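You operate a simulated robot arm through the tools that you are given. There is no shell and no other tool. Be economical: measure what you need, move in short steps, check, and stop when the job is done.

Carry out the task below with a simulated two-armed robot. There is one attempt and no reset: what you move stays moved.

JOB
Take the stone from the top of the order bench and leave it on top of the thermometer. Put two of the cloths from the top of the test bench on the shelf of the test bench. Take the press block from the far end of the white table and put it on the grey pad on the top of the wall table. Take the weight from the far end of the white table and put it on the platform of the left scale. Pick up the film roll from the top of the wall table with one hand, pass it to the other hand and put it on the top of the high shelf. The order is free. Set down upright: press block, weight.

The check looks at the end state, three seconds after you hand in, the way a careful person would. Anything else that was tipped, shoved, dropped, spilled or broken makes it a failure. Flat cloth is picked up by pressing the open fingertips on it (5 to 10 N) and closing them slowly along it; thin cloth reads only 2 to 8 mm in the jaws.

ROBOT AND FRAMES
Two 6-joint arms with two-finger grippers on one trunk, on a base that drives. Base frame: it is fixed to the floor where the robot stands at the start and does not move with it; the origin is under the middle of the robot, x ahead of it, y to its left, z up; the surface under the hand at the start is at about z = 0.8. Readings come in m, degrees, newtons and seconds.
The left shoulder is at the start at [0.06, 0.143, 0.875], the right one opposite. With the tool pointing down near the work surface each hand reaches from about 0.32 to 0.72 m from the robot's upright axis, wherever it stands, measured 20 degrees to its own side. Places, roughly: cloth (10x6x3 cm) [1.4, -2.1, 0.8]; film roll (6x7x14 cm) [5.7, 6.6, 0.9]; pad (24x18x3 cm) [6.1, 6.4, 0.8]; platform of the left scale [7.7, 3.1, 0.7]; press block [7.25, 4, 0.75]; shelf of the test bench [1.2, -2.3, 0.3]; stone (3x2x2 cm) [0.5, 0.2, 0.8]; thermometer [0.5, 0.25, 0.75]; top of the high shelf [6.1, 6.5, 1.3]; weight [7.75, 4, 0.75]. Payload 2.45 kg a hand.
Tool frame (each hand has its own): the origin (TCP) lies between the finger pads and is the grasp point; the fingertips stand 0.026 m ahead of it; z points along the fingers, y is the line along which they close. Largest opening 0.096 m; the body of the gripper starts 0.069 m behind the TCP.
Orientation is told as [roll, pitch, yaw] about the base's x, y, z axes, in that order, counted from this pose: with the fingers straight down and closing along the base's y, the tool's x points along the base's -x, its y along +y and its z along -z.

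CONTROLS
- The arms move only by the tool apply_moves. It takes "left_motion", "right_motion" or both (then of equal length, played together; a hand with none holds still); each is a list of rows, each an object (a shift or turn left out is 0, a gripper value left out holds the last) with "dr": the turn, a rotation vector about the base's x, y, z in degrees, a list of three; "slide": the shift along the base's x, y, z in m, a list of three; "claw": the opening, from 0 (shut) to 1 (fully open). In form: [{"dr": [wx, wy, wz], "slide": [tx, ty, tz], "claw": claw}, ...]. A call has 1 to 10 rows; each row shifts and turns the commanded pose from where the row before left it. Rows are played at 5 a second. More than 0.05 m and 8.6 degrees between two rows, or a gripper value outside its range, and nothing of the call is played. A pose out of reach is approached as far as the arm can. The call stops where the force on the tool passes 40 N (or 10 N more than at its start, if that is more) or the arm is blocked; 0.2 s more then pass. The fingers move at their own pace and stop on an object; they squeeze with about 38 N. The grip force told is the motor's: it shows also when the fingers shut on nothing. Time passes only in rows, and 0.2 s behind the last, so rows that do not move let the fingers close. The reply holds the time, the measured pose of the TCP, the force on the tool along the base axes, the opening and the grip force, in the units named above and with some noise, with the torque about the TCP (base axes, N m) and any sound that the robot's microphone picked up.
- Cameras (640 x 400 px; columns grow to the right, rows downward): "scene" is now at [0.1249, 0.045, 1.4765]; the picture's right is [0.41, -0.91, -0.00], its down [-0.75, -0.33, -0.57] and it looks along [0.52, 0.23, -0.82] (base axes); focal length 270 px, centre (320, 200). "left" rides on the left gripper at [0.082, -0.003, -0.098] in its tool frame; the picture's right is [0.04, 1.00, 0.00], its down [-0.73, 0.03, -0.68] and it looks along [-0.68, 0.03, 0.73] (tool axes); focal length 256 px, centre (320, 200). "right" rides on the right gripper at [0.082, 0.003, -0.098] in its tool frame; the picture's right is [-0.04, 1.00, 0.00], its down [-0.73, -0.03, -0.68] and it looks along [-0.68, -0.03, 0.73] (tool axes); focal length 256 px, centre (320, 200). There is no depth. A picture from a camera that has moved, and an enlarged one, comes with that camera's place and axes in the base frame and with its lens. The place of the scene camera against the robot may be out by one fixed shift of up to 0.025 m in any direction.
- capture(camera): a new picture of that camera. The clock stands still meanwhile.
- slide_trunk(by): slides the trunk up (or, below 0, down) by that many m; the arms and the scene camera ride with it, the base frame stays. It gives what a move gives, with no picture.
- steer(legs): drives the robot by 1 to 6 legs, each [ahead, turn to the left] in m and degrees, along the robot's own axes; the way and the turn of a leg run together, so that a leg with both is an arc; at most 1.5 m and 180 degrees a leg. The arms and the cameras ride along, it lands a little off, and it stops where it bumps. It gives what a move gives.
- head_to(pan, tilt): turns the head with the scene camera to pan (to the left, within 86 degrees either way) and tilt (down, from -29 to 69), counted from straight ahead of the robot. It gives what a move gives.
- enlarge(camera, box): a new picture of the part [left, top, right, bottom] of that camera's present view, enlarged. The clock stands still meanwhile.
- job_done(): hands the job in; it is judged then, once.

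Work in short steps. Places have to be worked out from the pictures, the camera data and where the tool is seen: move nearer, look again, correct. Check each grasp and each placing, and mend what went wrong. You have 196 turns and 176 pictures in all, those below and enlarged ones among them. Open the grippers and draw the arms clear of the work before you hand the job in, unless the task says otherwise.

The tools are called after ">>>" as a command line: name --argument value ..., lists and objects as JSON in quotes. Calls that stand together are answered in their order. apply_moves: Moves the arms, as the interface text tells. Its arguments: {"type":"object","properties":{"left_motion":{"type":"array","items":{"type":"object","properties":{"dr":{"type":"array","items":{"type":"number"}},"slide":{"type":"array","items":{"type":"number"}},"claw":{"type":"number"}}}},"right_motion":{"type":"array","items":{"type":"object","properties":{"dr":{"type":"array","items":{"type":"number"}},"slide":{"type":"array","items":{"type":"number"}},"claw":{"type":"number"}}}}},"required":[]} The other tools are called the same way: slide_trunk (by) slides the trunk up or down; steer (legs) drives the base; head_to (pan, tilt) turns the head that bears the scene camera; capture (camera) takes a picture; enlarge (camera, box) takes an enlarged picture of a part of a camera's view; job_done () hands the job in.

At the start:

```text
time: 0.0
left_position: [0.3805, 0.3625, 1.009]
left_tcp_rot: [0.0, 0.0, -0.1]
left_contact_force: [-0.4, 0.5, 0.5]
left_wrist_torque: [-0.04, 0.02, -0.04]
left_width: 0.096
left_gripper_force: 0.0
right_position: [0.4334, -0.0512, 1.1149]
right_tcp_rot: [-0.1, 0.0, -0.1]
right_contact_force: [-0.3, 0.1, 0.1]
right_wrist_torque: [-0.02, -0.05, -0.01]
right_width: 0.096
right_gripper_force: 0.1
trunk travel left (down, up): [-0.5, 0.09]
robot x, y, heading: [-0.0031, -0.0001, -0.1]
head pan, tilt: [23.9, 55.1]
```

scene: 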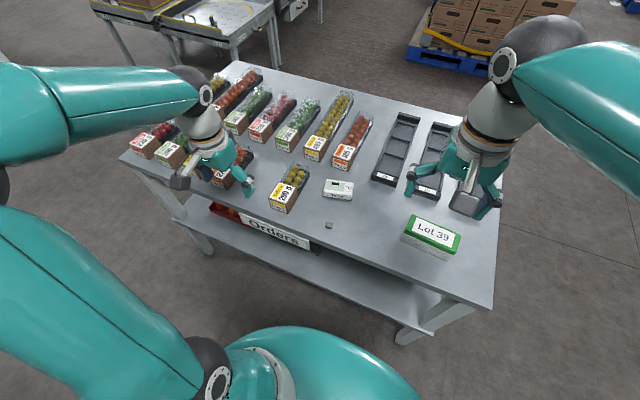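
right: 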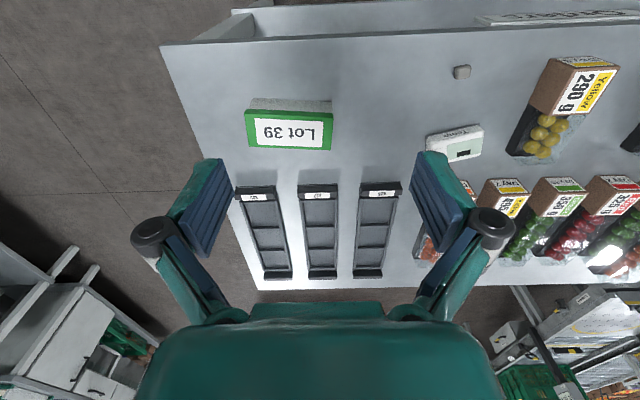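
left: 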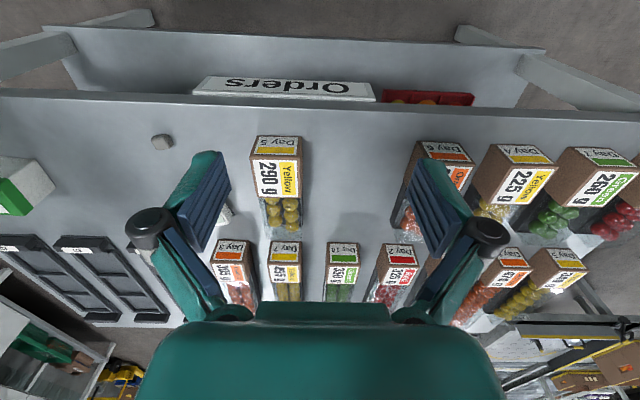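

The stone triangulates to about [0.48, 0.16, 0.806] and the thermometer to about [0.59, 0.18, 0.82]. I'll enlarge both before moving.

>>> enlarge --camera "scene" --box '[260, 150, 400, 240]'

>>> enlarge --camera "right" --box '[400, 50, 560, 170]'

```text
4.44 times, centred on (330, 195) of scene
camera zoom: at [0.1249, 0.045, 1.4765], right [0.41, -0.91, 0.0], down [-0.75, -0.33, -0.57], along [0.52, 0.23, -0.82], focal length 1199 px, centre (276, 222)
```

zoom: 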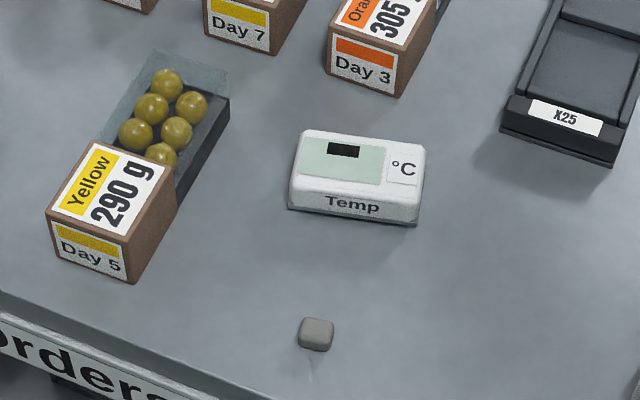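

```text
3.33 times, centred on (480, 110) of right
camera zoom: at [0.3514, -0.0476, 1.2164], right [0.04, 1.0, 0.0], down [0.73, -0.03, 0.68], along [0.68, -0.03, -0.73], focal length 853 px, centre (-213, 500)
```

zoom: 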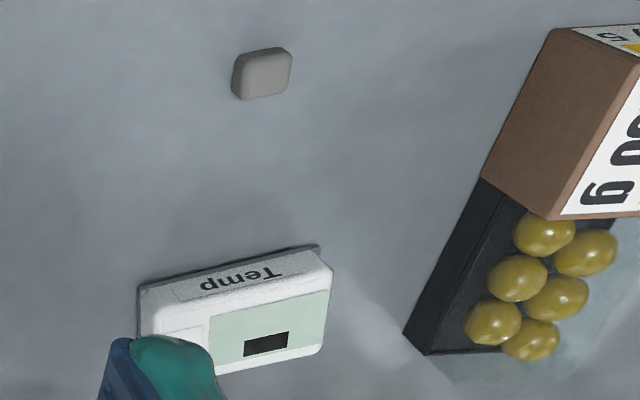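

Moving the left hand over the stone at height, then partly down.

>>> apply_moves --left_motion '[{"slide": [0.02, -0.041, 0]}, {"slide": [0.02, -0.041, 0]}, {"slide": [0.02, -0.041, 0]}, {"slide": [0.02, -0.041, 0]}, {"slide": [0.0195, -0.0405, 0]}, {"slide": [0, 0, -0.045]}, {"slide": [0, 0, -0.045]}, {}]'

>>> capture --camera "left"

```text
time: 1.8
left_position: [0.4794, 0.1573, 0.9194]
left_tcp_rot: [0.0, 0.1, 0.0]
left_contact_force: [0.0, 0.1, 0.4]
left_wrist_torque: [0.02, 0.0, 0.0]
left_width: 0.0959
left_gripper_force: 0.0
right_position: [0.4346, -0.0524, 1.1179]
right_tcp_rot: [0.0, 0.0, -0.1]
right_contact_force: [0.2, -0.2, 0.4]
right_wrist_torque: [0.01, -0.01, 0.01]
right_width: 0.0959
right_gripper_force: 0.2
trunk travel left (down, up): [-0.5, 0.09]
robot x, y, heading: [-0.0009, -0.0003, 0.1]
head pan, tilt: [23.9, 55.1]
```

```text
170 pictures are left
camera left: at [0.3993, 0.1541, 1.0185], right [-0.04, 1.0, 0.0], down [0.73, 0.03, 0.68], along [0.68, 0.03, -0.73], focal length 256 px, centre (320, 200)
```

left: 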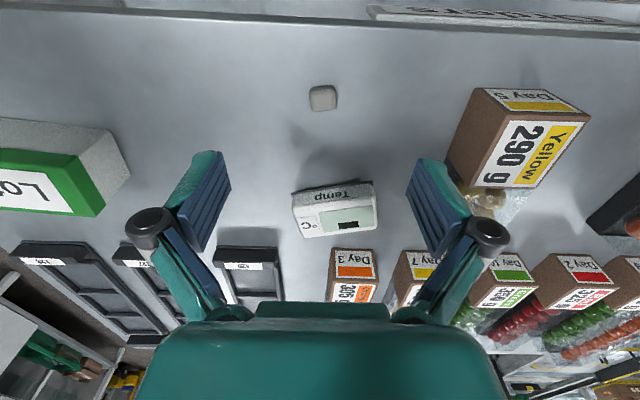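

Stone is at about [0.482, 0.160]. Descending to fingertips just above the table and looking again.

>>> apply_moves --left_motion '[{"slide": [0.0025, 0.003, -0.045], "claw": 0.6}, {"slide": [0, 0, -0.035]}, {}]'

>>> capture --camera "left"

```text
time: 2.6
left_position: [0.4808, 0.1618, 0.8364]
left_tcp_rot: [0.0, 0.0, -0.1]
left_contact_force: [-0.3, 0.1, 0.2]
left_wrist_torque: [0.0, -0.02, -0.01]
left_width: 0.0575
left_gripper_force: 0.0
right_position: [0.4337, -0.0505, 1.1173]
right_tcp_rot: [0.0, 0.0, -0.2]
right_contact_force: [-0.2, 0.1, 0.6]
right_wrist_torque: [-0.04, -0.01, 0.01]
right_width: 0.0961
right_gripper_force: 0.1
trunk travel left (down, up): [-0.5, 0.09]
robot x, y, heading: [0.0009, 0.003, -0.2]
head pan, tilt: [23.9, 55.1]
```

```text
169 pictures are left
camera left: at [0.4, 0.1602, 0.9359], right [-0.04, 1.0, 0.0], down [0.73, 0.03, 0.68], along [0.68, 0.03, -0.73], focal length 256 px, centre (320, 200)
```

left: 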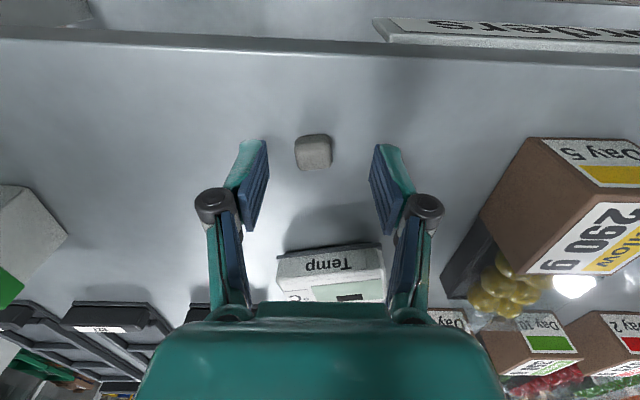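

Aligned. Lowering gently to feel for the table.

>>> apply_moves --left_motion '[{"slide": [0.003, -0.001, -0.004]}, {"slide": [0, 0, -0.004]}, {}]'

>>> enlarge --camera "left" --box '[220, 110, 420, 235]'

```text
time: 3.4
left_position: [0.4841, 0.1592, 0.8296]
left_tcp_rot: [0.0, -0.1, 0.0]
left_contact_force: [0.2, 0.3, 0.3]
left_wrist_torque: [0.02, 0.04, 0.03]
left_width: 0.0578
left_gripper_force: 0.2
right_position: [0.4345, -0.0513, 1.1165]
right_tcp_rot: [0.0, -0.1, -0.1]
right_contact_force: [0.2, 0.0, -0.3]
right_wrist_torque: [0.02, 0.0, 0.03]
right_width: 0.0962
right_gripper_force: 0.0
trunk travel left (down, up): [-0.5, 0.09]
robot x, y, heading: [0.0018, -0.001, 0.1]
head pan, tilt: [23.9, 55.1]
```

```text
3.20 times, centred on (320, 172) of left
camera zoom: at [0.4039, 0.1584, 0.929], right [-0.04, 1.0, 0.0], down [0.73, 0.03, 0.68], along [0.68, 0.03, -0.73], focal length 819 px, centre (320, 288)
```

zoom: 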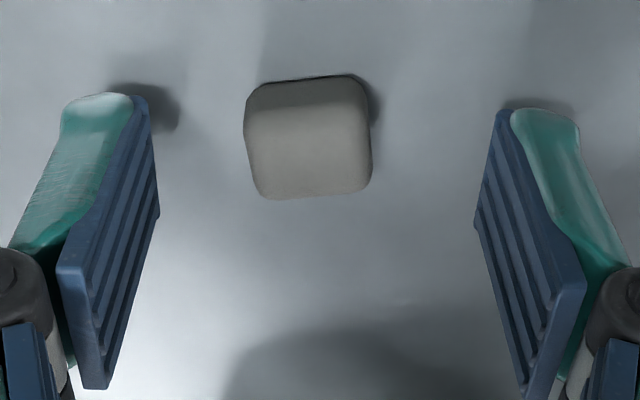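

Fingers straddle the stone. Lower a few mm more and close.

>>> apply_moves --left_motion '[{"slide": [0, 0, -0.004]}, {"claw": 0.4}, {"claw": 0.15}, {"claw": 0.0}, {}, {}]'

>>> enlarge --camera "left" --box '[220, 110, 420, 235]'

```text
time: 4.8
left_position: [0.4844, 0.1587, 0.8252]
left_tcp_rot: [0.0, 0.0, 0.0]
left_contact_force: [0.0, -0.6, 0.0]
left_wrist_torque: [0.0, 0.03, -0.02]
left_width: 0.0188
left_gripper_force: 37.9
right_position: [0.4348, -0.0521, 1.1166]
right_tcp_rot: [0.0, 0.0, -0.1]
right_contact_force: [0.6, -0.9, 0.2]
right_wrist_torque: [0.02, 0.02, 0.01]
right_width: 0.0962
right_gripper_force: 0.0
trunk travel left (down, up): [-0.5, 0.09]
robot x, y, heading: [-0.0033, -0.0003, 0.2]
head pan, tilt: [23.9, 55.1]
```

```text
3.20 times, centred on (320, 172) of left
camera zoom: at [0.4039, 0.1582, 0.9255], right [-0.04, 1.0, 0.0], down [0.73, 0.03, 0.68], along [0.68, 0.03, -0.73], focal length 819 px, centre (320, 288)
```

zoom: 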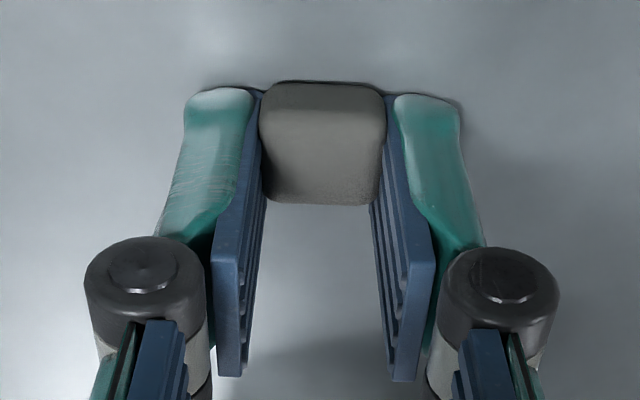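

Stone held (18.8 mm). Lift and move above the thermometer.

>>> apply_moves --left_motion '[{"slide": [0, 0, 0.045]}, {"slide": [0, 0, 0.045]}, {"slide": [0.03, 0.005, 0]}, {}]'

>>> capture --camera "left"

```text
time: 5.8
left_position: [0.5134, 0.1664, 0.9148]
left_tcp_rot: [0.0, 0.0, -0.1]
left_contact_force: [-1.5, 0.4, 0.2]
left_wrist_torque: [0.01, -0.03, -0.02]
left_width: 0.0187
left_gripper_force: 38.1
right_position: [0.4333, -0.0513, 1.1168]
right_tcp_rot: [0.0, 0.0, -0.1]
right_contact_force: [-0.5, 0.0, 0.7]
right_wrist_torque: [0.01, -0.03, 0.0]
right_width: 0.0961
right_gripper_force: 0.1
trunk travel left (down, up): [-0.5, 0.09]
robot x, y, heading: [0.0052, -0.0016, 0.0]
head pan, tilt: [23.9, 55.1]
```

```text
166 pictures are left
camera left: at [0.4335, 0.1648, 1.0141], right [-0.04, 1.0, 0.0], down [0.73, 0.03, 0.68], along [0.68, 0.03, -0.73], focal length 256 px, centre (320, 200)
```

left: 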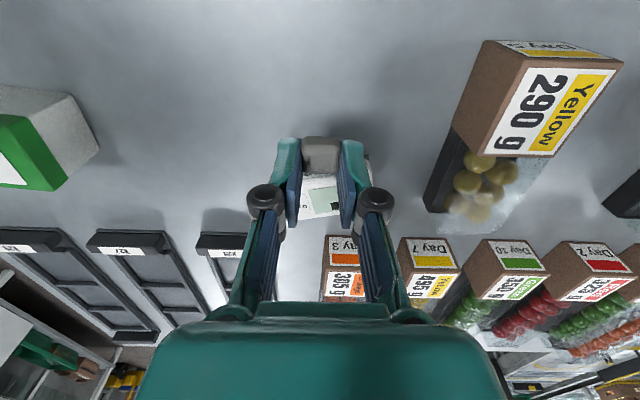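

Thermometer centre works out to about [0.61, 0.18]. Move above it and check with the right and scene cameras.

>>> apply_moves --left_motion '[{"slide": [0.045, 0.006, 0]}, {"slide": [0.045, 0.007, 0]}, {"slide": [0, 0, -0.035]}, {}]'

>>> enlarge --camera "right" --box '[380, 80, 540, 180]'

>>> enlarge --camera "scene" --box '[270, 140, 400, 221]'

```text
time: 6.8
left_position: [0.6062, 0.1775, 0.8816]
left_tcp_rot: [0.0, 0.1, -0.1]
left_contact_force: [-0.6, 0.2, 0.5]
left_wrist_torque: [-0.01, 0.02, 0.04]
left_width: 0.0191
left_gripper_force: 38.2
right_position: [0.4352, -0.0509, 1.1169]
right_tcp_rot: [0.0, 0.0, -0.1]
right_contact_force: [0.0, 0.5, 0.2]
right_wrist_torque: [-0.03, 0.01, 0.0]
right_width: 0.096
right_gripper_force: 0.1
trunk travel left (down, up): [-0.5, 0.09]
robot x, y, heading: [0.0013, -0.0012, -0.3]
head pan, tilt: [23.9, 55.1]
```

```text
4.00 times, centred on (460, 130) of right
camera zoom: at [0.3515, -0.0477, 1.2169], right [0.04, 1.0, 0.0], down [0.73, -0.03, 0.68], along [0.68, -0.03, -0.73], focal length 1024 px, centre (-240, 480)
```

zoom: 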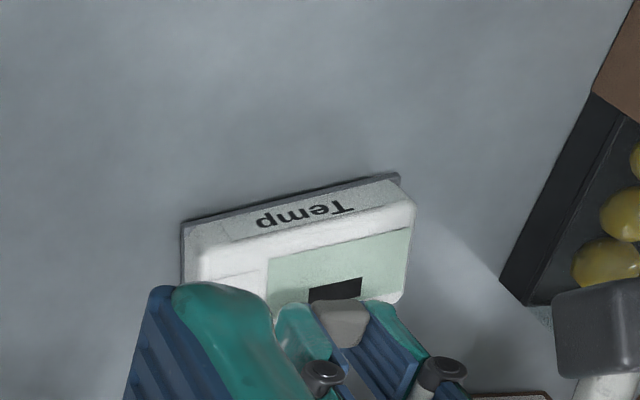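

```text
4.92 times, centred on (335, 180) of scene
camera zoom: at [0.125, 0.0448, 1.4765], right [0.41, -0.91, 0.0], down [-0.75, -0.33, -0.57], along [0.52, 0.23, -0.82], focal length 1328 px, centre (246, 296)
```

zoom: 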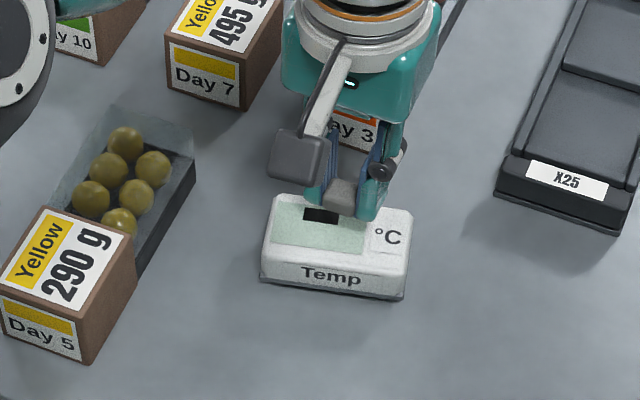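

The stone will land near the middle of the thermometer's top. Lowering gently until light contact.

>>> apply_moves --left_motion '[{"slide": [-0.003, 0, -0.012]}, {"slide": [0, 0, -0.006]}, {"slide": [0, 0, -0.004]}, {}]'

>>> enlarge --camera "right" --box '[380, 80, 540, 180]'

```text
time: 7.8
left_position: [0.6024, 0.1773, 0.8585]
left_tcp_rot: [0.0, 0.0, -0.1]
left_contact_force: [0.9, -0.1, -0.2]
left_wrist_torque: [-0.04, 0.0, 0.01]
left_width: 0.0191
left_gripper_force: 38.2
right_position: [0.4349, -0.0515, 1.1167]
right_tcp_rot: [-0.1, 0.1, -0.1]
right_contact_force: [-0.5, 0.6, 0.5]
right_wrist_torque: [0.02, -0.02, -0.01]
right_width: 0.0959
right_gripper_force: 0.0
trunk travel left (down, up): [-0.5, 0.09]
robot x, y, heading: [0.001, 0.0024, -0.1]
head pan, tilt: [23.9, 55.1]
```

```text
4.00 times, centred on (460, 130) of right
camera zoom: at [0.3517, -0.0477, 1.2168], right [0.04, 1.0, 0.0], down [0.73, -0.03, 0.68], along [0.68, -0.03, -0.73], focal length 1024 px, centre (-240, 480)
```

zoom: 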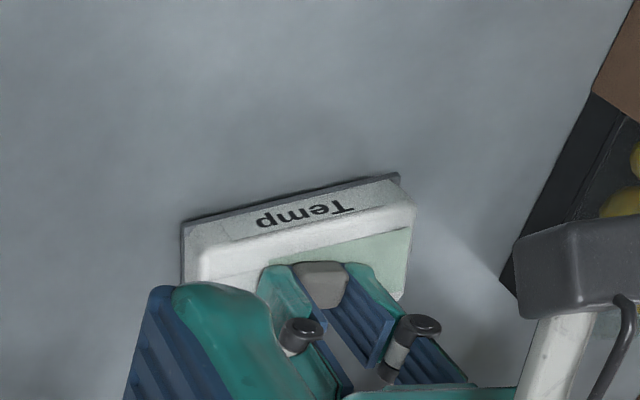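

Still free; continue down in 2 mm steps.

>>> apply_moves --left_motion '[{"slide": [0, 0, -0.002]}, {"slide": [0, 0, -0.002]}, {}]'

```text
time: 8.6
left_position: [0.6031, 0.1773, 0.8584]
left_tcp_rot: [0.0, -0.3, 0.0]
left_contact_force: [0.9, -0.2, 19.2]
left_wrist_torque: [-0.02, 0.09, -0.04]
left_width: 0.0191
left_gripper_force: 38.1
right_position: [0.4324, -0.0519, 1.1174]
right_tcp_rot: [0.0, 0.0, -0.1]
right_contact_force: [0.3, 1.3, 0.0]
right_wrist_torque: [0.0, 0.02, 0.02]
right_width: 0.096
right_gripper_force: 0.0
trunk travel left (down, up): [-0.5, 0.09]
robot x, y, heading: [0.0009, 0.0003, 0.0]
head pan, tilt: [23.9, 55.1]
```

Contact at 0.858. Ease off, open slowly and rise.

>>> apply_moves --left_motion '[{"slide": [0, 0, 0.003]}, {}, {"claw": 0.25}, {"claw": 0.35}, {"claw": 0.5}, {}, {"slide": [0, 0, 0.02]}, {"slide": [0, 0, 0.04]}, {"slide": [0, 0, 0.04]}]'

>>> enlarge --camera "right" --box '[380, 80, 540, 180]'

>>> capture --camera "left"

```text
time: 10.6
left_position: [0.6027, 0.1773, 0.9581]
left_tcp_rot: [0.0, 0.0, -0.1]
left_contact_force: [-0.6, -0.6, 0.8]
left_wrist_torque: [0.04, 0.0, -0.01]
left_width: 0.048
left_gripper_force: 0.0
right_position: [0.4348, -0.052, 1.116]
right_tcp_rot: [0.0, -0.1, -0.1]
right_contact_force: [0.7, -0.2, 0.7]
right_wrist_torque: [-0.02, -0.02, 0.01]
right_width: 0.0961
right_gripper_force: 0.1
trunk travel left (down, up): [-0.5, 0.09]
robot x, y, heading: [0.0007, 0.0007, 0.1]
head pan, tilt: [23.9, 55.1]
```

```text
4.00 times, centred on (460, 130) of right
camera zoom: at [0.3512, -0.0478, 1.2169], right [0.04, 1.0, 0.0], down [0.73, -0.03, 0.68], along [0.68, -0.03, -0.73], focal length 1024 px, centre (-240, 480)
```

zoom: 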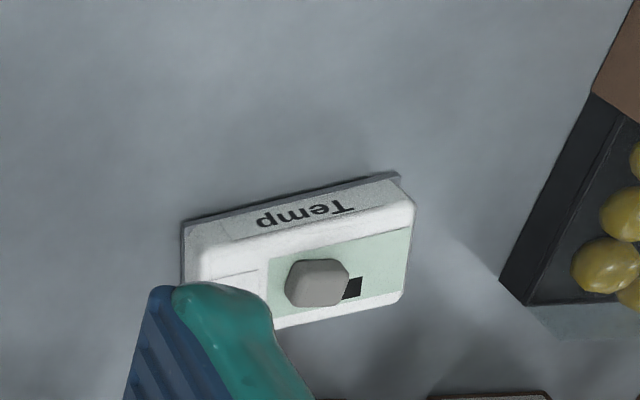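

```text
161 pictures are left
camera left: at [0.5222, 0.1757, 1.0571], right [-0.04, 1.0, 0.0], down [0.73, 0.03, 0.68], along [0.68, 0.03, -0.73], focal length 256 px, centre (320, 200)
```

left: 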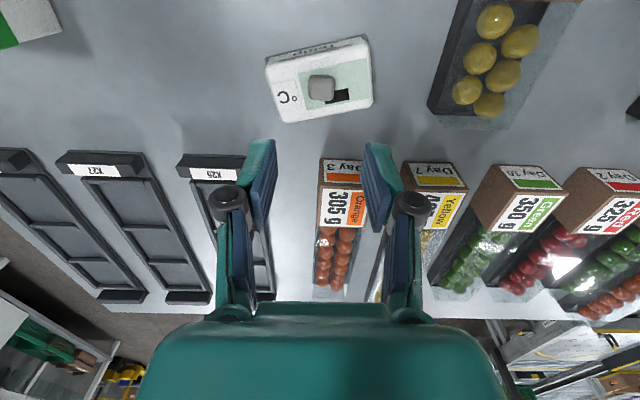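

Stone rests squarely on the thermometer. Pull the left arm up and back, then look toward the test bench.

>>> apply_moves --left_motion '[{"slide": [0, 0, 0.045], "claw": 1}, {"slide": [0, 0, 0.045]}, {"slide": [-0.045, 0.015, 0.02]}, {"slide": [-0.045, 0.015, 0]}, {"slide": [-0.045, 0.015, 0]}, {"slide": [-0.045, 0.015, 0]}, {"slide": [-0.03, 0.015, 0]}]'

>>> head_to --pan -55 --tilt 20

>>> capture --camera "scene"

```text
refused: row 3 steps farther than a row can; nothing moved
```

```text
time: 12.1
left_position: [0.6017, 0.1759, 0.9582]
left_tcp_rot: [0.0, 0.0, -0.1]
left_contact_force: [1.2, 0.2, 0.3]
left_wrist_torque: [0.02, -0.01, 0.02]
left_width: 0.0481
left_gripper_force: 0.0
right_position: [0.4349, -0.0515, 1.1164]
right_tcp_rot: [-0.1, 0.2, 0.0]
right_contact_force: [0.7, 0.5, -0.2]
right_wrist_torque: [0.01, -0.02, 0.03]
right_width: 0.0958
right_gripper_force: 0.0
trunk travel left (down, up): [-0.5, 0.09]
robot x, y, heading: [0.0049, -0.0039, 0.2]
head pan, tilt: [-55.0, 20.0]
```

```text
160 pictures are left
camera scene: at [0.113, -0.0605, 1.5287], right [-0.82, -0.57, 0.0], down [-0.2, 0.28, -0.94], along [0.54, -0.77, -0.34], focal length 270 px, centre (320, 200)
```

scene: 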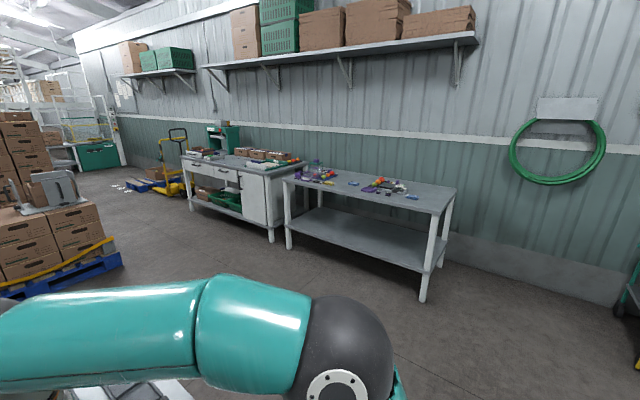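

Retract the arm with smaller steps, and enlarge the test bench.

>>> apply_moves --left_motion '[{"slide": [0, 0, 0.045], "claw": 1}, {"slide": [0, 0, 0.045]}, {"slide": [-0.04, 0.015, 0.02]}, {"slide": [-0.045, 0.015, 0]}, {"slide": [-0.045, 0.015, 0]}, {"slide": [-0.045, 0.015, 0]}, {"slide": [-0.03, 0.015, 0]}]'

>>> enlarge --camera "scene" --box '[240, 140, 480, 290]'

```text
time: 13.7
left_position: [0.3977, 0.2543, 1.0687]
left_tcp_rot: [0.0, 0.0, -0.1]
left_contact_force: [-0.3, -0.1, -0.4]
left_wrist_torque: [0.01, 0.0, -0.01]
left_width: 0.0963
left_gripper_force: 0.2
right_position: [0.4339, -0.0512, 1.1174]
right_tcp_rot: [0.0, 0.0, -0.1]
right_contact_force: [0.7, 0.6, -0.3]
right_wrist_torque: [0.01, -0.01, 0.01]
right_width: 0.0962
right_gripper_force: 0.0
trunk travel left (down, up): [-0.5, 0.09]
robot x, y, heading: [0.0007, -0.0016, 0.1]
head pan, tilt: [-55.0, 20.0]
```

```text
2.67 times, centred on (360, 215) of scene
camera zoom: at [0.1117, -0.0602, 1.5289], right [-0.82, -0.57, 0.0], down [-0.2, 0.28, -0.94], along [0.54, -0.77, -0.34], focal length 719 px, centre (213, 160)
```

zoom: 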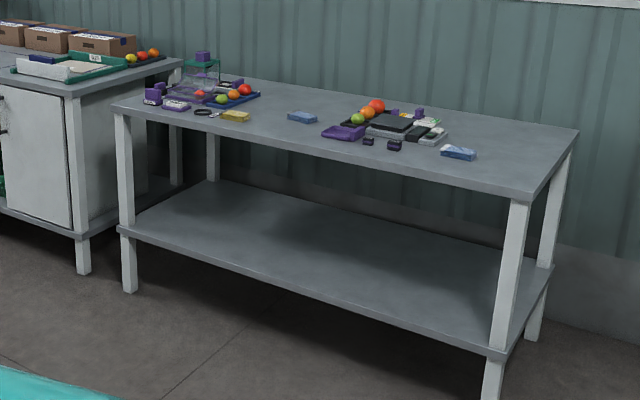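

Test bench front edge is near y = -1.95, with blocks that may be cloths at about (1.44,-2.09), (1.25,-2.22) and (0.68,-2.15). Drive to about (1.34,-1.5) facing -y.

>>> steer --legs '[[0, -90], [0.8, 0], [0, 62.4], [1.5, 0], [0, -62.4]]'

>>> head_to --pan 0 --tilt 45

>>> capture --camera "scene"

```text
time: 17.7
left_position: [0.323, -0.351, 1.0701]
left_tcp_rot: [0.1, 0.0, -79.4]
left_contact_force: [-0.1, -1.1, -0.6]
left_wrist_torque: [0.02, -0.06, 0.0]
left_width: 0.0958
left_gripper_force: 0.0
right_position: [0.0294, -0.4415, 1.1177]
right_tcp_rot: [0.2, 0.1, -79.5]
right_contact_force: [-0.8, -0.1, 0.8]
right_wrist_torque: [0.07, -0.03, 0.01]
right_width: 0.0961
right_gripper_force: 0.0
trunk travel left (down, up): [-0.5, 0.09]
robot x, y, heading: [0.0495, 0.0082, -80.9]
head pan, tilt: [-55.0, 20.0]
stopped in leg 1: the robot was blocked; the commanded pose is now the measured one
```

```text
time: 18.9
left_position: [0.3243, -0.3489, 1.0696]
left_tcp_rot: [-0.2, 0.0, -79.4]
left_contact_force: [-0.2, -0.5, -0.1]
left_wrist_torque: [-0.01, 0.02, 0.02]
left_width: 0.0959
left_gripper_force: 0.0
right_position: [0.0319, -0.4404, 1.1186]
right_tcp_rot: [0.0, 0.1, -79.5]
right_contact_force: [-0.6, -0.2, 0.0]
right_wrist_torque: [0.02, -0.01, 0.0]
right_width: 0.0962
right_gripper_force: 0.0
trunk travel left (down, up): [-0.5, 0.09]
robot x, y, heading: [0.0502, 0.0038, -80.9]
head pan, tilt: [0.0, 45.0]
```

```text
158 pictures are left
camera scene: at [0.0701, -0.1186, 1.4901], right [-0.99, -0.16, 0.0], down [-0.11, 0.7, -0.71], along [0.11, -0.7, -0.71], focal length 270 px, centre (320, 200)
```

scene: 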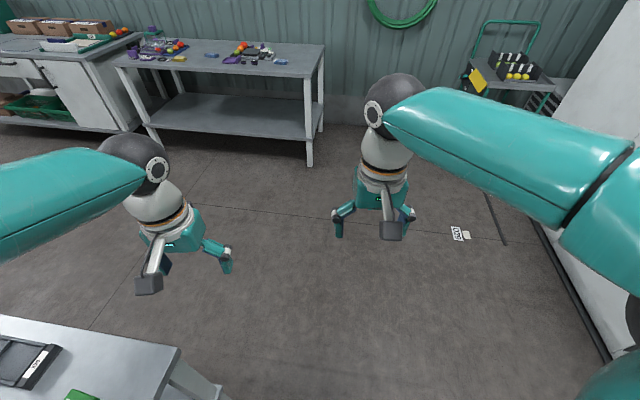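

The turn stopped at -81° — something blocked it. Look to the right and left.

>>> head_to --pan -80 --tilt 50

>>> capture --camera "scene"

>>> head_to --pan 80 --tilt 60

>>> capture --camera "scene"

```text
time: 20.4
left_position: [0.3261, -0.3493, 1.0695]
left_tcp_rot: [-0.1, 0.0, -79.3]
left_contact_force: [0.1, -0.5, 1.1]
left_wrist_torque: [-0.01, -0.03, 0.01]
left_width: 0.0959
left_gripper_force: 0.1
right_position: [0.0324, -0.4409, 1.1174]
right_tcp_rot: [-0.1, 0.1, -79.4]
right_contact_force: [-0.1, 1.1, -0.4]
right_wrist_torque: [0.01, -0.02, 0.03]
right_width: 0.0962
right_gripper_force: 0.1
trunk travel left (down, up): [-0.5, 0.09]
robot x, y, heading: [0.0486, 0.0045, -81.2]
head pan, tilt: [-80.0, 50.0]
```

```text
157 pictures are left
camera scene: at [-0.0153, -0.0634, 1.4832], right [-0.33, 0.95, 0.0], down [0.72, 0.25, -0.64], along [-0.61, -0.21, -0.77], focal length 270 px, centre (320, 200)
```

scene: 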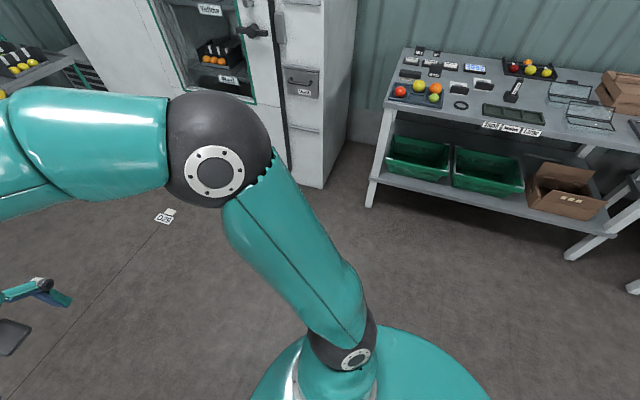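

```text
time: 22.9
left_position: [0.3242, -0.3503, 1.0695]
left_tcp_rot: [0.0, -0.1, -79.4]
left_contact_force: [0.2, 0.2, 0.0]
left_wrist_torque: [0.0, 0.02, 0.02]
left_width: 0.0964
left_gripper_force: 0.0
right_position: [0.033, -0.4419, 1.117]
right_tcp_rot: [-0.1, 0.1, -79.5]
right_contact_force: [0.3, -0.6, 0.1]
right_wrist_torque: [-0.02, -0.01, 0.02]
right_width: 0.096
right_gripper_force: 0.0
trunk travel left (down, up): [-0.5, 0.09]
robot x, y, heading: [0.0512, 0.0057, -81.1]
head pan, tilt: [80.0, 60.0]
```

```text
156 pictures are left
camera scene: at [0.1241, -0.0395, 1.4706], right [-0.02, -1.0, 0.0], down [-0.87, 0.02, -0.5], along [0.5, -0.01, -0.87], focal length 270 px, centre (320, 200)
```

scene: 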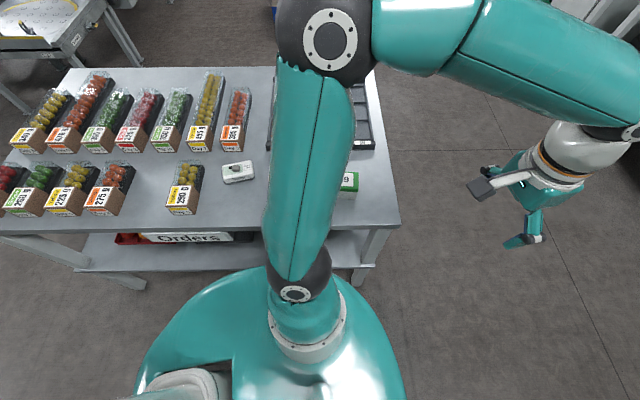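

The base seems to catch the order bench's edge while rotating. Rotate back, reverse away a bit, then turn.

>>> steer --legs '[[0, 51], [-0.3, 0], [0, -60]]'

```text
time: 30.6
left_position: [0.0166, -0.2333, 1.069]
left_tcp_rot: [-0.1, 0.0, -85.9]
left_contact_force: [-0.3, 0.9, 0.2]
left_wrist_torque: [0.04, 0.03, 0.03]
left_width: 0.0961
left_gripper_force: 0.0
right_position: [-0.2856, -0.292, 1.1177]
right_tcp_rot: [0.0, 0.0, -86.0]
right_contact_force: [-0.2, 0.2, -0.8]
right_wrist_torque: [-0.01, 0.02, 0.01]
right_width: 0.0963
right_gripper_force: 0.1
trunk travel left (down, up): [-0.5, 0.09]
robot x, y, heading: [-0.1957, 0.1547, -87.5]
head pan, tilt: [80.0, 60.0]
```

Free now. Continue along the planned way.

>>> steer --legs '[[0.95, 0], [0, 62.2], [0.826, 0], [0.826, 0], [0, -64.7]]'

>>> head_to --pan 0 --tilt 55

>>> capture --camera "scene"

```text
time: 50.1
left_position: [1.5528, -1.8771, 1.0699]
left_tcp_rot: [0.0, 0.0, -88.0]
left_contact_force: [0.2, 0.6, 0.9]
left_wrist_torque: [0.02, 0.02, 0.0]
left_width: 0.0959
left_gripper_force: 0.1
right_position: [1.2495, -1.9234, 1.1181]
right_tcp_rot: [0.0, 0.2, -88.0]
right_contact_force: [-0.2, 0.3, 0.3]
right_wrist_torque: [0.0, -0.01, -0.01]
right_width: 0.0961
right_gripper_force: 0.1
trunk travel left (down, up): [-0.5, 0.09]
robot x, y, heading: [1.3951, -1.4856, -88.8]
head pan, tilt: [80.0, 60.0]
```

```text
time: 51.6
left_position: [1.5534, -1.8767, 1.0701]
left_tcp_rot: [-0.1, 0.0, -88.0]
left_contact_force: [0.6, -1.3, -0.6]
left_wrist_torque: [0.0, 0.02, 0.0]
left_width: 0.0959
left_gripper_force: 0.0
right_position: [1.2498, -1.9218, 1.1187]
right_tcp_rot: [0.0, -0.1, -88.1]
right_contact_force: [0.9, -0.3, 0.2]
right_wrist_torque: [-0.02, 0.04, -0.04]
right_width: 0.0958
right_gripper_force: 0.1
trunk travel left (down, up): [-0.5, 0.09]
robot x, y, heading: [1.3929, -1.4795, -88.7]
head pan, tilt: [0.0, 55.0]
```

```text
155 pictures are left
camera scene: at [1.3938, -1.5998, 1.4766], right [-1.0, -0.02, 0.0], down [-0.02, 0.82, -0.57], along [0.01, -0.57, -0.82], focal length 270 px, centre (320, 200)
```

scene: 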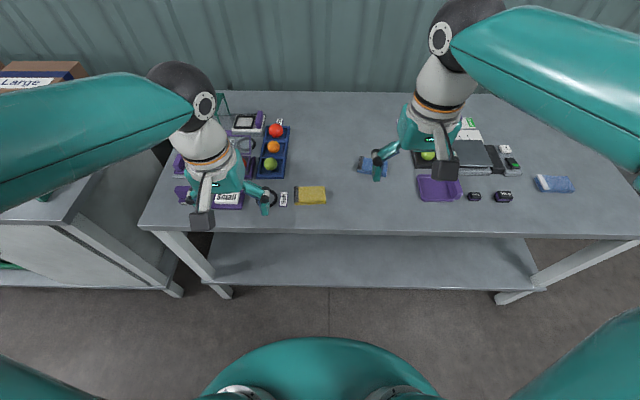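

Enlarge the bench top to identify the cloths.

>>> enlarge --camera "scene" --box '[270, 130, 430, 230]'

>>> enlarge --camera "scene" --box '[420, 110, 600, 220]'

>>> capture --camera "right"

```text
4.00 times, centred on (350, 180) of scene
camera zoom: at [1.3938, -1.5998, 1.4766], right [-1.0, -0.02, 0.0], down [-0.02, 0.82, -0.57], along [0.01, -0.57, -0.82], focal length 1079 px, centre (200, 280)
```

zoom: 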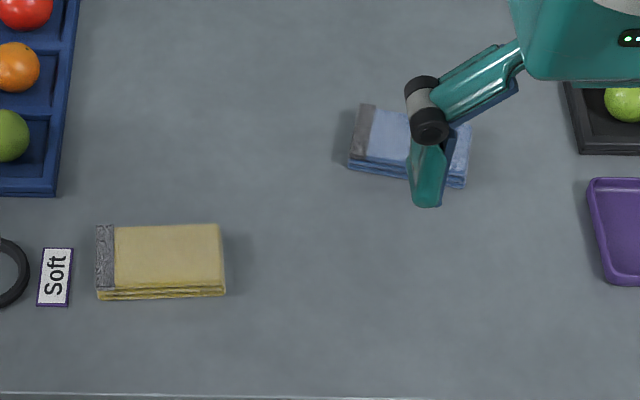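

```text
3.56 times, centred on (510, 165) of scene
camera zoom: at [1.3938, -1.5998, 1.4766], right [-1.0, -0.02, 0.0], down [-0.02, 0.82, -0.57], along [0.01, -0.57, -0.82], focal length 959 px, centre (-356, 324)
```

zoom: 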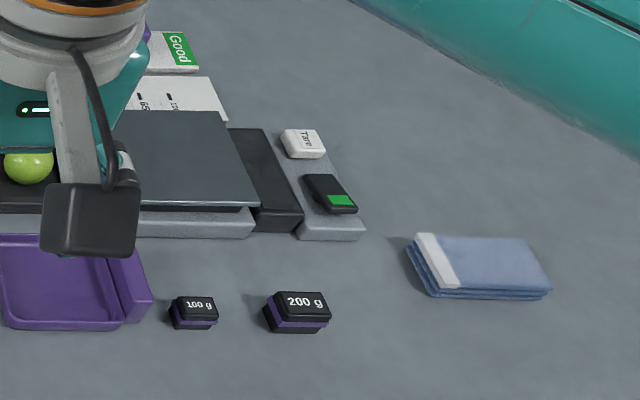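

```text
152 pictures are left
camera right: at [1.2488, -1.8404, 1.2185], right [1.0, -0.01, 0.0], down [0.0, -0.73, 0.68], along [0.0, -0.68, -0.73], focal length 256 px, centre (320, 200)
```

right: 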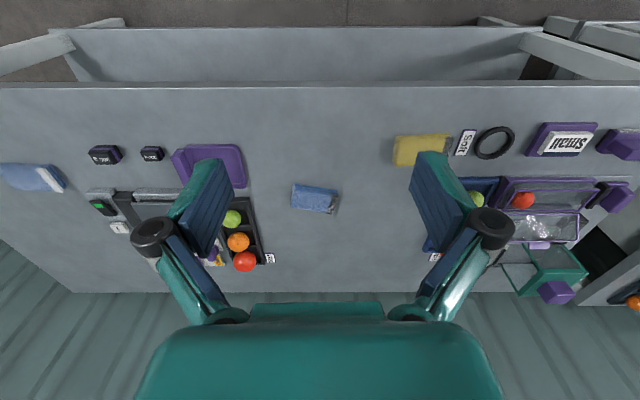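

Three real cloths: yellow at about [1.433,-2.09], blue at [1.238,-2.21], and a far one. I'll take yellow (left hand) and the near blue (right hand). Move 7 cm nearer first for reach.

>>> steer --legs '[[0.07, 0]]'

>>> apply_moves --left_motion '[{"dr": [0, 0, 8.5], "slide": [-0.02, 0, 0]}, {"dr": [0, 0, 8.5], "slide": [-0.02, 0, 0]}, {"dr": [0, 0, 8.5], "slide": [-0.02, 0, 0]}, {"dr": [0, 0, 8.5], "slide": [-0.02, 0, 0]}, {"dr": [0, 0, 8.5], "slide": [0, -0.03, 0]}, {"dr": [0, 0, 8.5], "slide": [0, -0.03, 0]}, {"dr": [0, 0, 8.5], "slide": [0, -0.03, 0]}, {"dr": [0, 0, 8.5], "slide": [0, -0.03, -0.02]}, {"dr": [0, 0, 8.5], "slide": [0, 0, -0.04]}, {"dr": [0, 0, 8.5], "slide": [0, 0, -0.04]}]'

>>> capture --camera "left"

```text
time: 52.6
left_position: [1.5534, -1.9487, 1.0704]
left_tcp_rot: [-0.1, 0.1, -88.0]
left_contact_force: [-0.5, -0.7, -0.9]
left_wrist_torque: [0.04, -0.01, 0.0]
left_width: 0.096
left_gripper_force: 0.1
right_position: [1.2509, -1.9959, 1.1184]
right_tcp_rot: [0.0, 0.1, -88.2]
right_contact_force: [-0.1, -1.5, 0.1]
right_wrist_torque: [0.05, -0.01, 0.01]
right_width: 0.0961
right_gripper_force: 0.0
trunk travel left (down, up): [-0.5, 0.09]
robot x, y, heading: [1.3981, -1.5572, -89.1]
head pan, tilt: [0.0, 55.0]
```

```text
time: 54.8
left_position: [1.4762, -2.0699, 0.9687]
left_tcp_rot: [0.0, 0.0, -2.7]
left_contact_force: [-0.2, 0.9, 0.1]
left_wrist_torque: [0.0, 0.01, 0.0]
left_width: 0.0957
left_gripper_force: 0.1
right_position: [1.2503, -1.9947, 1.1187]
right_tcp_rot: [-0.1, 0.0, -88.0]
right_contact_force: [0.3, -0.6, -0.6]
right_wrist_torque: [0.01, 0.03, -0.02]
right_width: 0.0959
right_gripper_force: 0.1
trunk travel left (down, up): [-0.5, 0.09]
robot x, y, heading: [1.389, -1.5518, -89.0]
head pan, tilt: [0.0, 55.0]
```

```text
151 pictures are left
camera left: at [1.3956, -2.0667, 1.0673], right [0.01, 1.0, 0.0], down [0.73, -0.01, 0.68], along [0.68, -0.01, -0.73], focal length 256 px, centre (320, 200)
```

left: 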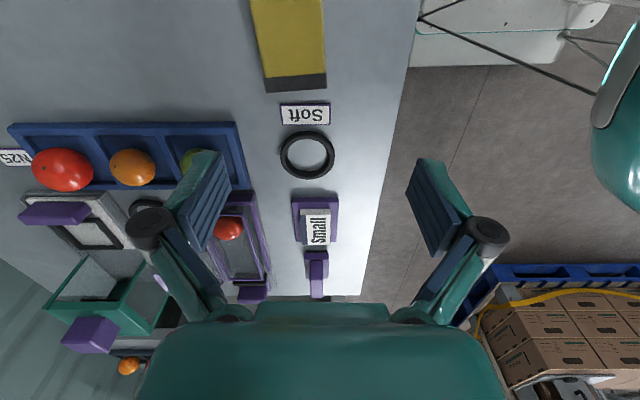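

Yellow centre is about [1.432,-2.092]. Move above it lower.

>>> apply_moves --left_motion '[{"dr": [0, 0, 2.7], "slide": [-0.044, -0.022, 0]}, {"slide": [0, 0, -0.04]}, {"slide": [0, 0, -0.04]}, {}]'

>>> capture --camera "left"

```text
time: 55.8
left_position: [1.4293, -2.0882, 0.8906]
left_tcp_rot: [-0.1, 0.0, -0.3]
left_contact_force: [-0.5, 0.4, 0.2]
left_wrist_torque: [-0.05, 0.01, -0.02]
left_width: 0.096
left_gripper_force: 0.1
right_position: [1.2509, -1.9926, 1.1198]
right_tcp_rot: [0.0, 0.0, -88.0]
right_contact_force: [-0.5, 0.9, 0.3]
right_wrist_torque: [0.01, 0.0, 0.01]
right_width: 0.0958
right_gripper_force: 0.0
trunk travel left (down, up): [-0.5, 0.09]
robot x, y, heading: [1.3925, -1.5515, -88.8]
head pan, tilt: [0.0, 55.0]
```

```text
150 pictures are left
camera left: at [1.3491, -2.0898, 0.9903], right [-0.04, 1.0, 0.0], down [0.73, 0.03, 0.68], along [0.68, 0.02, -0.73], focal length 256 px, centre (320, 200)
```

left: 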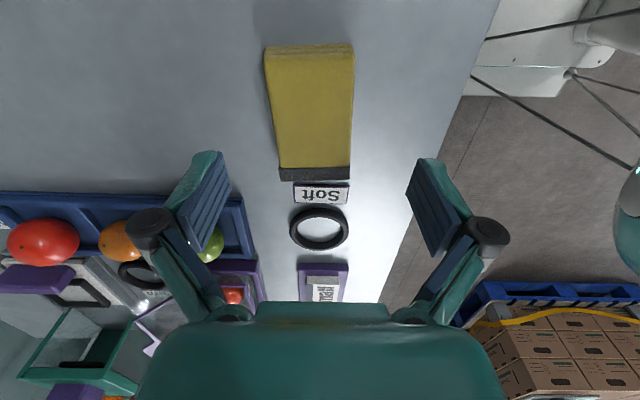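

Lower with fingers straddling the 6 cm width, then close slowly.

>>> apply_moves --left_motion '[{"slide": [0.004, -0.005, -0.04]}, {"slide": [0, 0, -0.02]}, {"claw": 0.8}, {"claw": 0.65}, {"claw": 0.5}, {"claw": 0.35}, {"claw": 0.2}, {}]'

>>> capture --camera "left"

```text
time: 57.6
left_position: [1.4353, -2.093, 0.8299]
left_tcp_rot: [0.0, -0.1, -0.2]
left_contact_force: [0.2, -1.2, 1.5]
left_wrist_torque: [-0.05, -0.01, -0.02]
left_width: 0.057
left_gripper_force: 37.9
right_position: [1.2504, -1.9933, 1.119]
right_tcp_rot: [0.1, 0.1, -88.1]
right_contact_force: [-0.8, -0.1, -0.1]
right_wrist_torque: [0.0, -0.03, 0.0]
right_width: 0.0961
right_gripper_force: 0.0
trunk travel left (down, up): [-0.5, 0.09]
robot x, y, heading: [1.3932, -1.5529, -88.8]
head pan, tilt: [0.0, 55.0]
```

```text
149 pictures are left
camera left: at [1.354, -2.0941, 0.9288], right [-0.04, 1.0, 0.0], down [0.73, 0.03, 0.68], along [0.68, 0.02, -0.73], focal length 256 px, centre (320, 200)
```

left: 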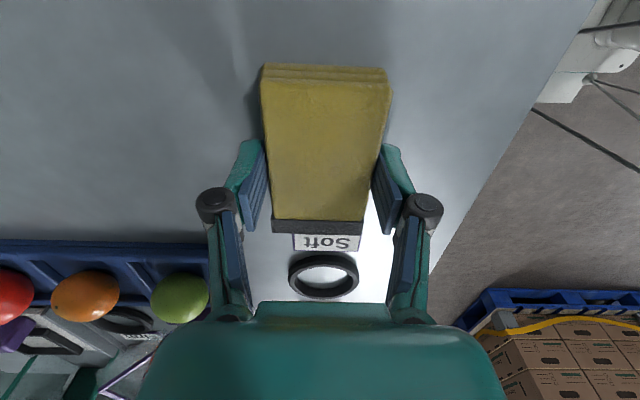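

Rigid side grasp at 57 mm works. Close fully in command, lift and check the hold.

>>> apply_moves --left_motion '[{"claw": 0}, {"slide": [0, 0, 0.02]}, {"slide": [0, 0, 0.04]}, {"slide": [0, 0, 0.04]}, {"slide": [0, 0, 0.04]}, {}]'

>>> capture --camera "left"

```text
time: 59.0
left_position: [1.4342, -2.0936, 0.9689]
left_tcp_rot: [0.2, -0.2, -0.3]
left_contact_force: [-0.1, -0.6, -0.5]
left_wrist_torque: [0.0, -0.01, 0.01]
left_width: 0.0569
left_gripper_force: 38.7
right_position: [1.2504, -1.9956, 1.1184]
right_tcp_rot: [0.0, 0.1, -88.1]
right_contact_force: [-0.4, 0.2, 0.9]
right_wrist_torque: [0.05, -0.02, -0.01]
right_width: 0.0961
right_gripper_force: 0.0
trunk travel left (down, up): [-0.5, 0.09]
robot x, y, heading: [1.3933, -1.5572, -89.1]
head pan, tilt: [0.0, 55.0]
```

```text
148 pictures are left
camera left: at [1.3535, -2.0946, 1.0684], right [-0.03, 1.0, 0.0], down [0.73, 0.02, 0.68], along [0.68, 0.02, -0.73], focal length 256 px, centre (320, 200)
```

left: 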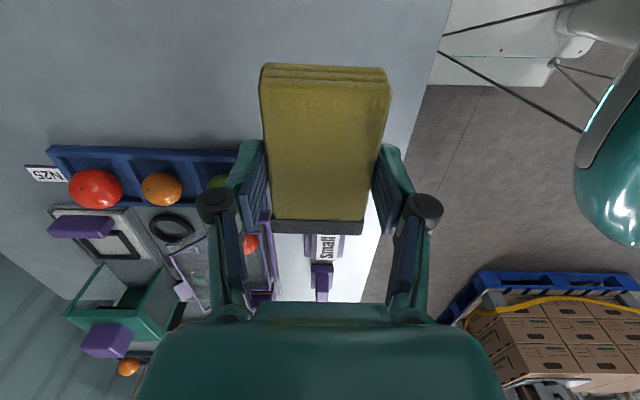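

Cloth held. Move the left hand aside and turn the right hand 90° toward the blue cloth.

>>> apply_moves --left_motion '[{"slide": [0, 0, 0.04]}, {"slide": [0, 0, 0.04]}, {"slide": [0.03, 0, 0.03]}, {"slide": [0.03, 0, 0]}, {"slide": [0.03, 0.02, 0]}, {"slide": [0.03, 0.03, 0]}, {"slide": [0, 0.03, 0]}, {"slide": [0, 0.03, 0]}, {}, {}]' --right_motion '[{"dr": [0, 0, -8.5]}, {"dr": [0, 0, -8.5]}, {"dr": [0, 0, -8.5]}, {"dr": [0, 0, -8.5], "slide": [0, -0.03, 0]}, {"dr": [0, 0, -8.5], "slide": [0, -0.03, 0]}, {"dr": [0, 0, -8.5], "slide": [0, -0.03, 0]}, {"dr": [0, 0, -8.5], "slide": [0, -0.03, -0.02]}, {"dr": [0, 0, -8.5], "slide": [0, -0.03, -0.03]}, {"dr": [0, 0, -8.5], "slide": [0, -0.03, -0.04]}, {"dr": [0, 0, -8.5], "slide": [0, 0, -0.04]}]'

>>> capture --camera "right"

```text
time: 61.2
left_position: [1.5527, -1.9824, 1.0815]
left_tcp_rot: [0.0, -0.1, -0.3]
left_contact_force: [0.2, -0.4, -1.2]
left_wrist_torque: [-0.03, 0.02, 0.0]
left_width: 0.0566
left_gripper_force: 37.8
right_position: [1.2519, -2.1717, 0.9907]
right_tcp_rot: [0.1, 0.0, -173.2]
right_contact_force: [-0.6, -0.3, 0.5]
right_wrist_torque: [0.01, 0.02, 0.01]
right_width: 0.0962
right_gripper_force: 0.1
trunk travel left (down, up): [-0.5, 0.09]
robot x, y, heading: [1.391, -1.5528, -88.8]
head pan, tilt: [0.0, 55.0]
```

```text
147 pictures are left
camera right: at [1.3314, -2.1651, 1.0899], right [0.08, -1.0, 0.0], down [-0.73, -0.06, 0.68], along [-0.68, -0.05, -0.73], focal length 256 px, centre (320, 200)
```

right: 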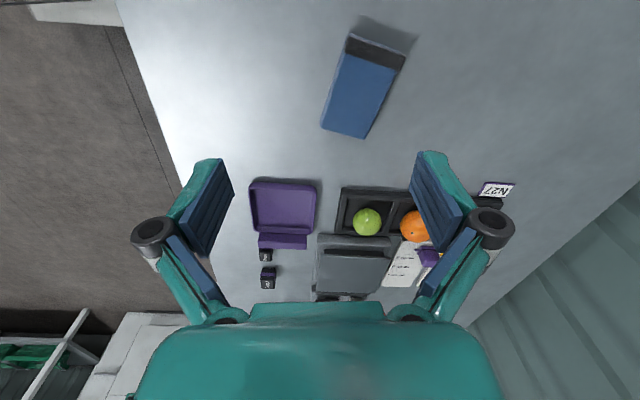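

Blue cloth's centre is about [1.237,-2.214], axis turned about -12°. Turn the hand 19° more and go lower.

>>> apply_moves --right_motion '[{"dr": [0, 0, -6.5], "slide": [-0.007, -0.02, -0.02]}, {"dr": [0, 0, -6.5], "slide": [-0.007, -0.022, -0.02]}, {"dr": [0, 0, -6], "slide": [0, 0, -0.04]}, {"slide": [0, 0, -0.02]}, {}]'

>>> capture --camera "right"

```text
time: 62.4
left_position: [1.5531, -1.9838, 1.0795]
left_tcp_rot: [0.0, -0.1, -0.2]
left_contact_force: [-0.5, -0.6, -0.4]
left_wrist_torque: [0.02, 0.0, -0.02]
left_width: 0.057
left_gripper_force: 37.8
right_position: [1.236, -2.2148, 0.8881]
right_tcp_rot: [0.0, -0.1, 167.9]
right_contact_force: [-0.5, 0.5, 0.7]
right_wrist_torque: [-0.03, 0.0, -0.01]
right_width: 0.0961
right_gripper_force: 0.0
trunk travel left (down, up): [-0.5, 0.09]
robot x, y, heading: [1.3936, -1.5531, -89.0]
head pan, tilt: [0.0, 55.0]
```

```text
146 pictures are left
camera right: at [1.3138, -2.2341, 0.9885], right [-0.25, -0.97, 0.0], down [-0.71, 0.18, 0.68], along [-0.66, 0.17, -0.73], focal length 256 px, centre (320, 200)
```

right: 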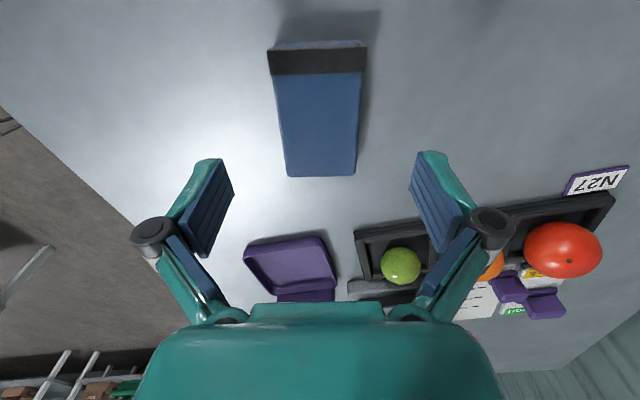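

Well aligned; descend and close.

>>> apply_moves --right_motion '[{"slide": [0.002, 0, -0.04]}, {"slide": [0, 0, -0.019]}, {"claw": 0.8}, {"claw": 0.6}, {"claw": 0.4}, {"claw": 0.2}, {"claw": 0}, {}]'

>>> capture --camera "right"

```text
time: 64.2
left_position: [1.5527, -1.9842, 1.0798]
left_tcp_rot: [0.1, -0.1, -0.3]
left_contact_force: [-0.3, 0.2, -0.8]
left_wrist_torque: [-0.01, 0.02, 0.0]
left_width: 0.0567
left_gripper_force: 38.1
right_position: [1.2379, -2.2145, 0.8305]
right_tcp_rot: [0.0, 0.0, 168.0]
right_contact_force: [-1.0, -0.4, 0.8]
right_wrist_torque: [0.01, 0.01, 0.02]
right_width: 0.0568
right_gripper_force: 37.9
trunk travel left (down, up): [-0.5, 0.09]
robot x, y, heading: [1.3952, -1.5533, -89.1]
head pan, tilt: [0.0, 55.0]
```

```text
145 pictures are left
camera right: at [1.3165, -2.2345, 0.9304], right [-0.25, -0.97, 0.0], down [-0.71, 0.18, 0.68], along [-0.66, 0.17, -0.73], focal length 256 px, centre (320, 200)
```

right: 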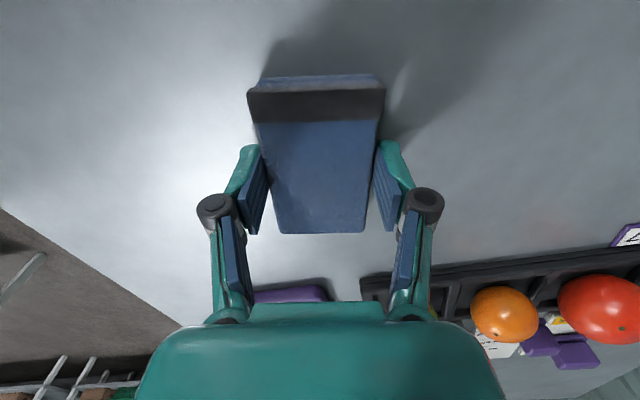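

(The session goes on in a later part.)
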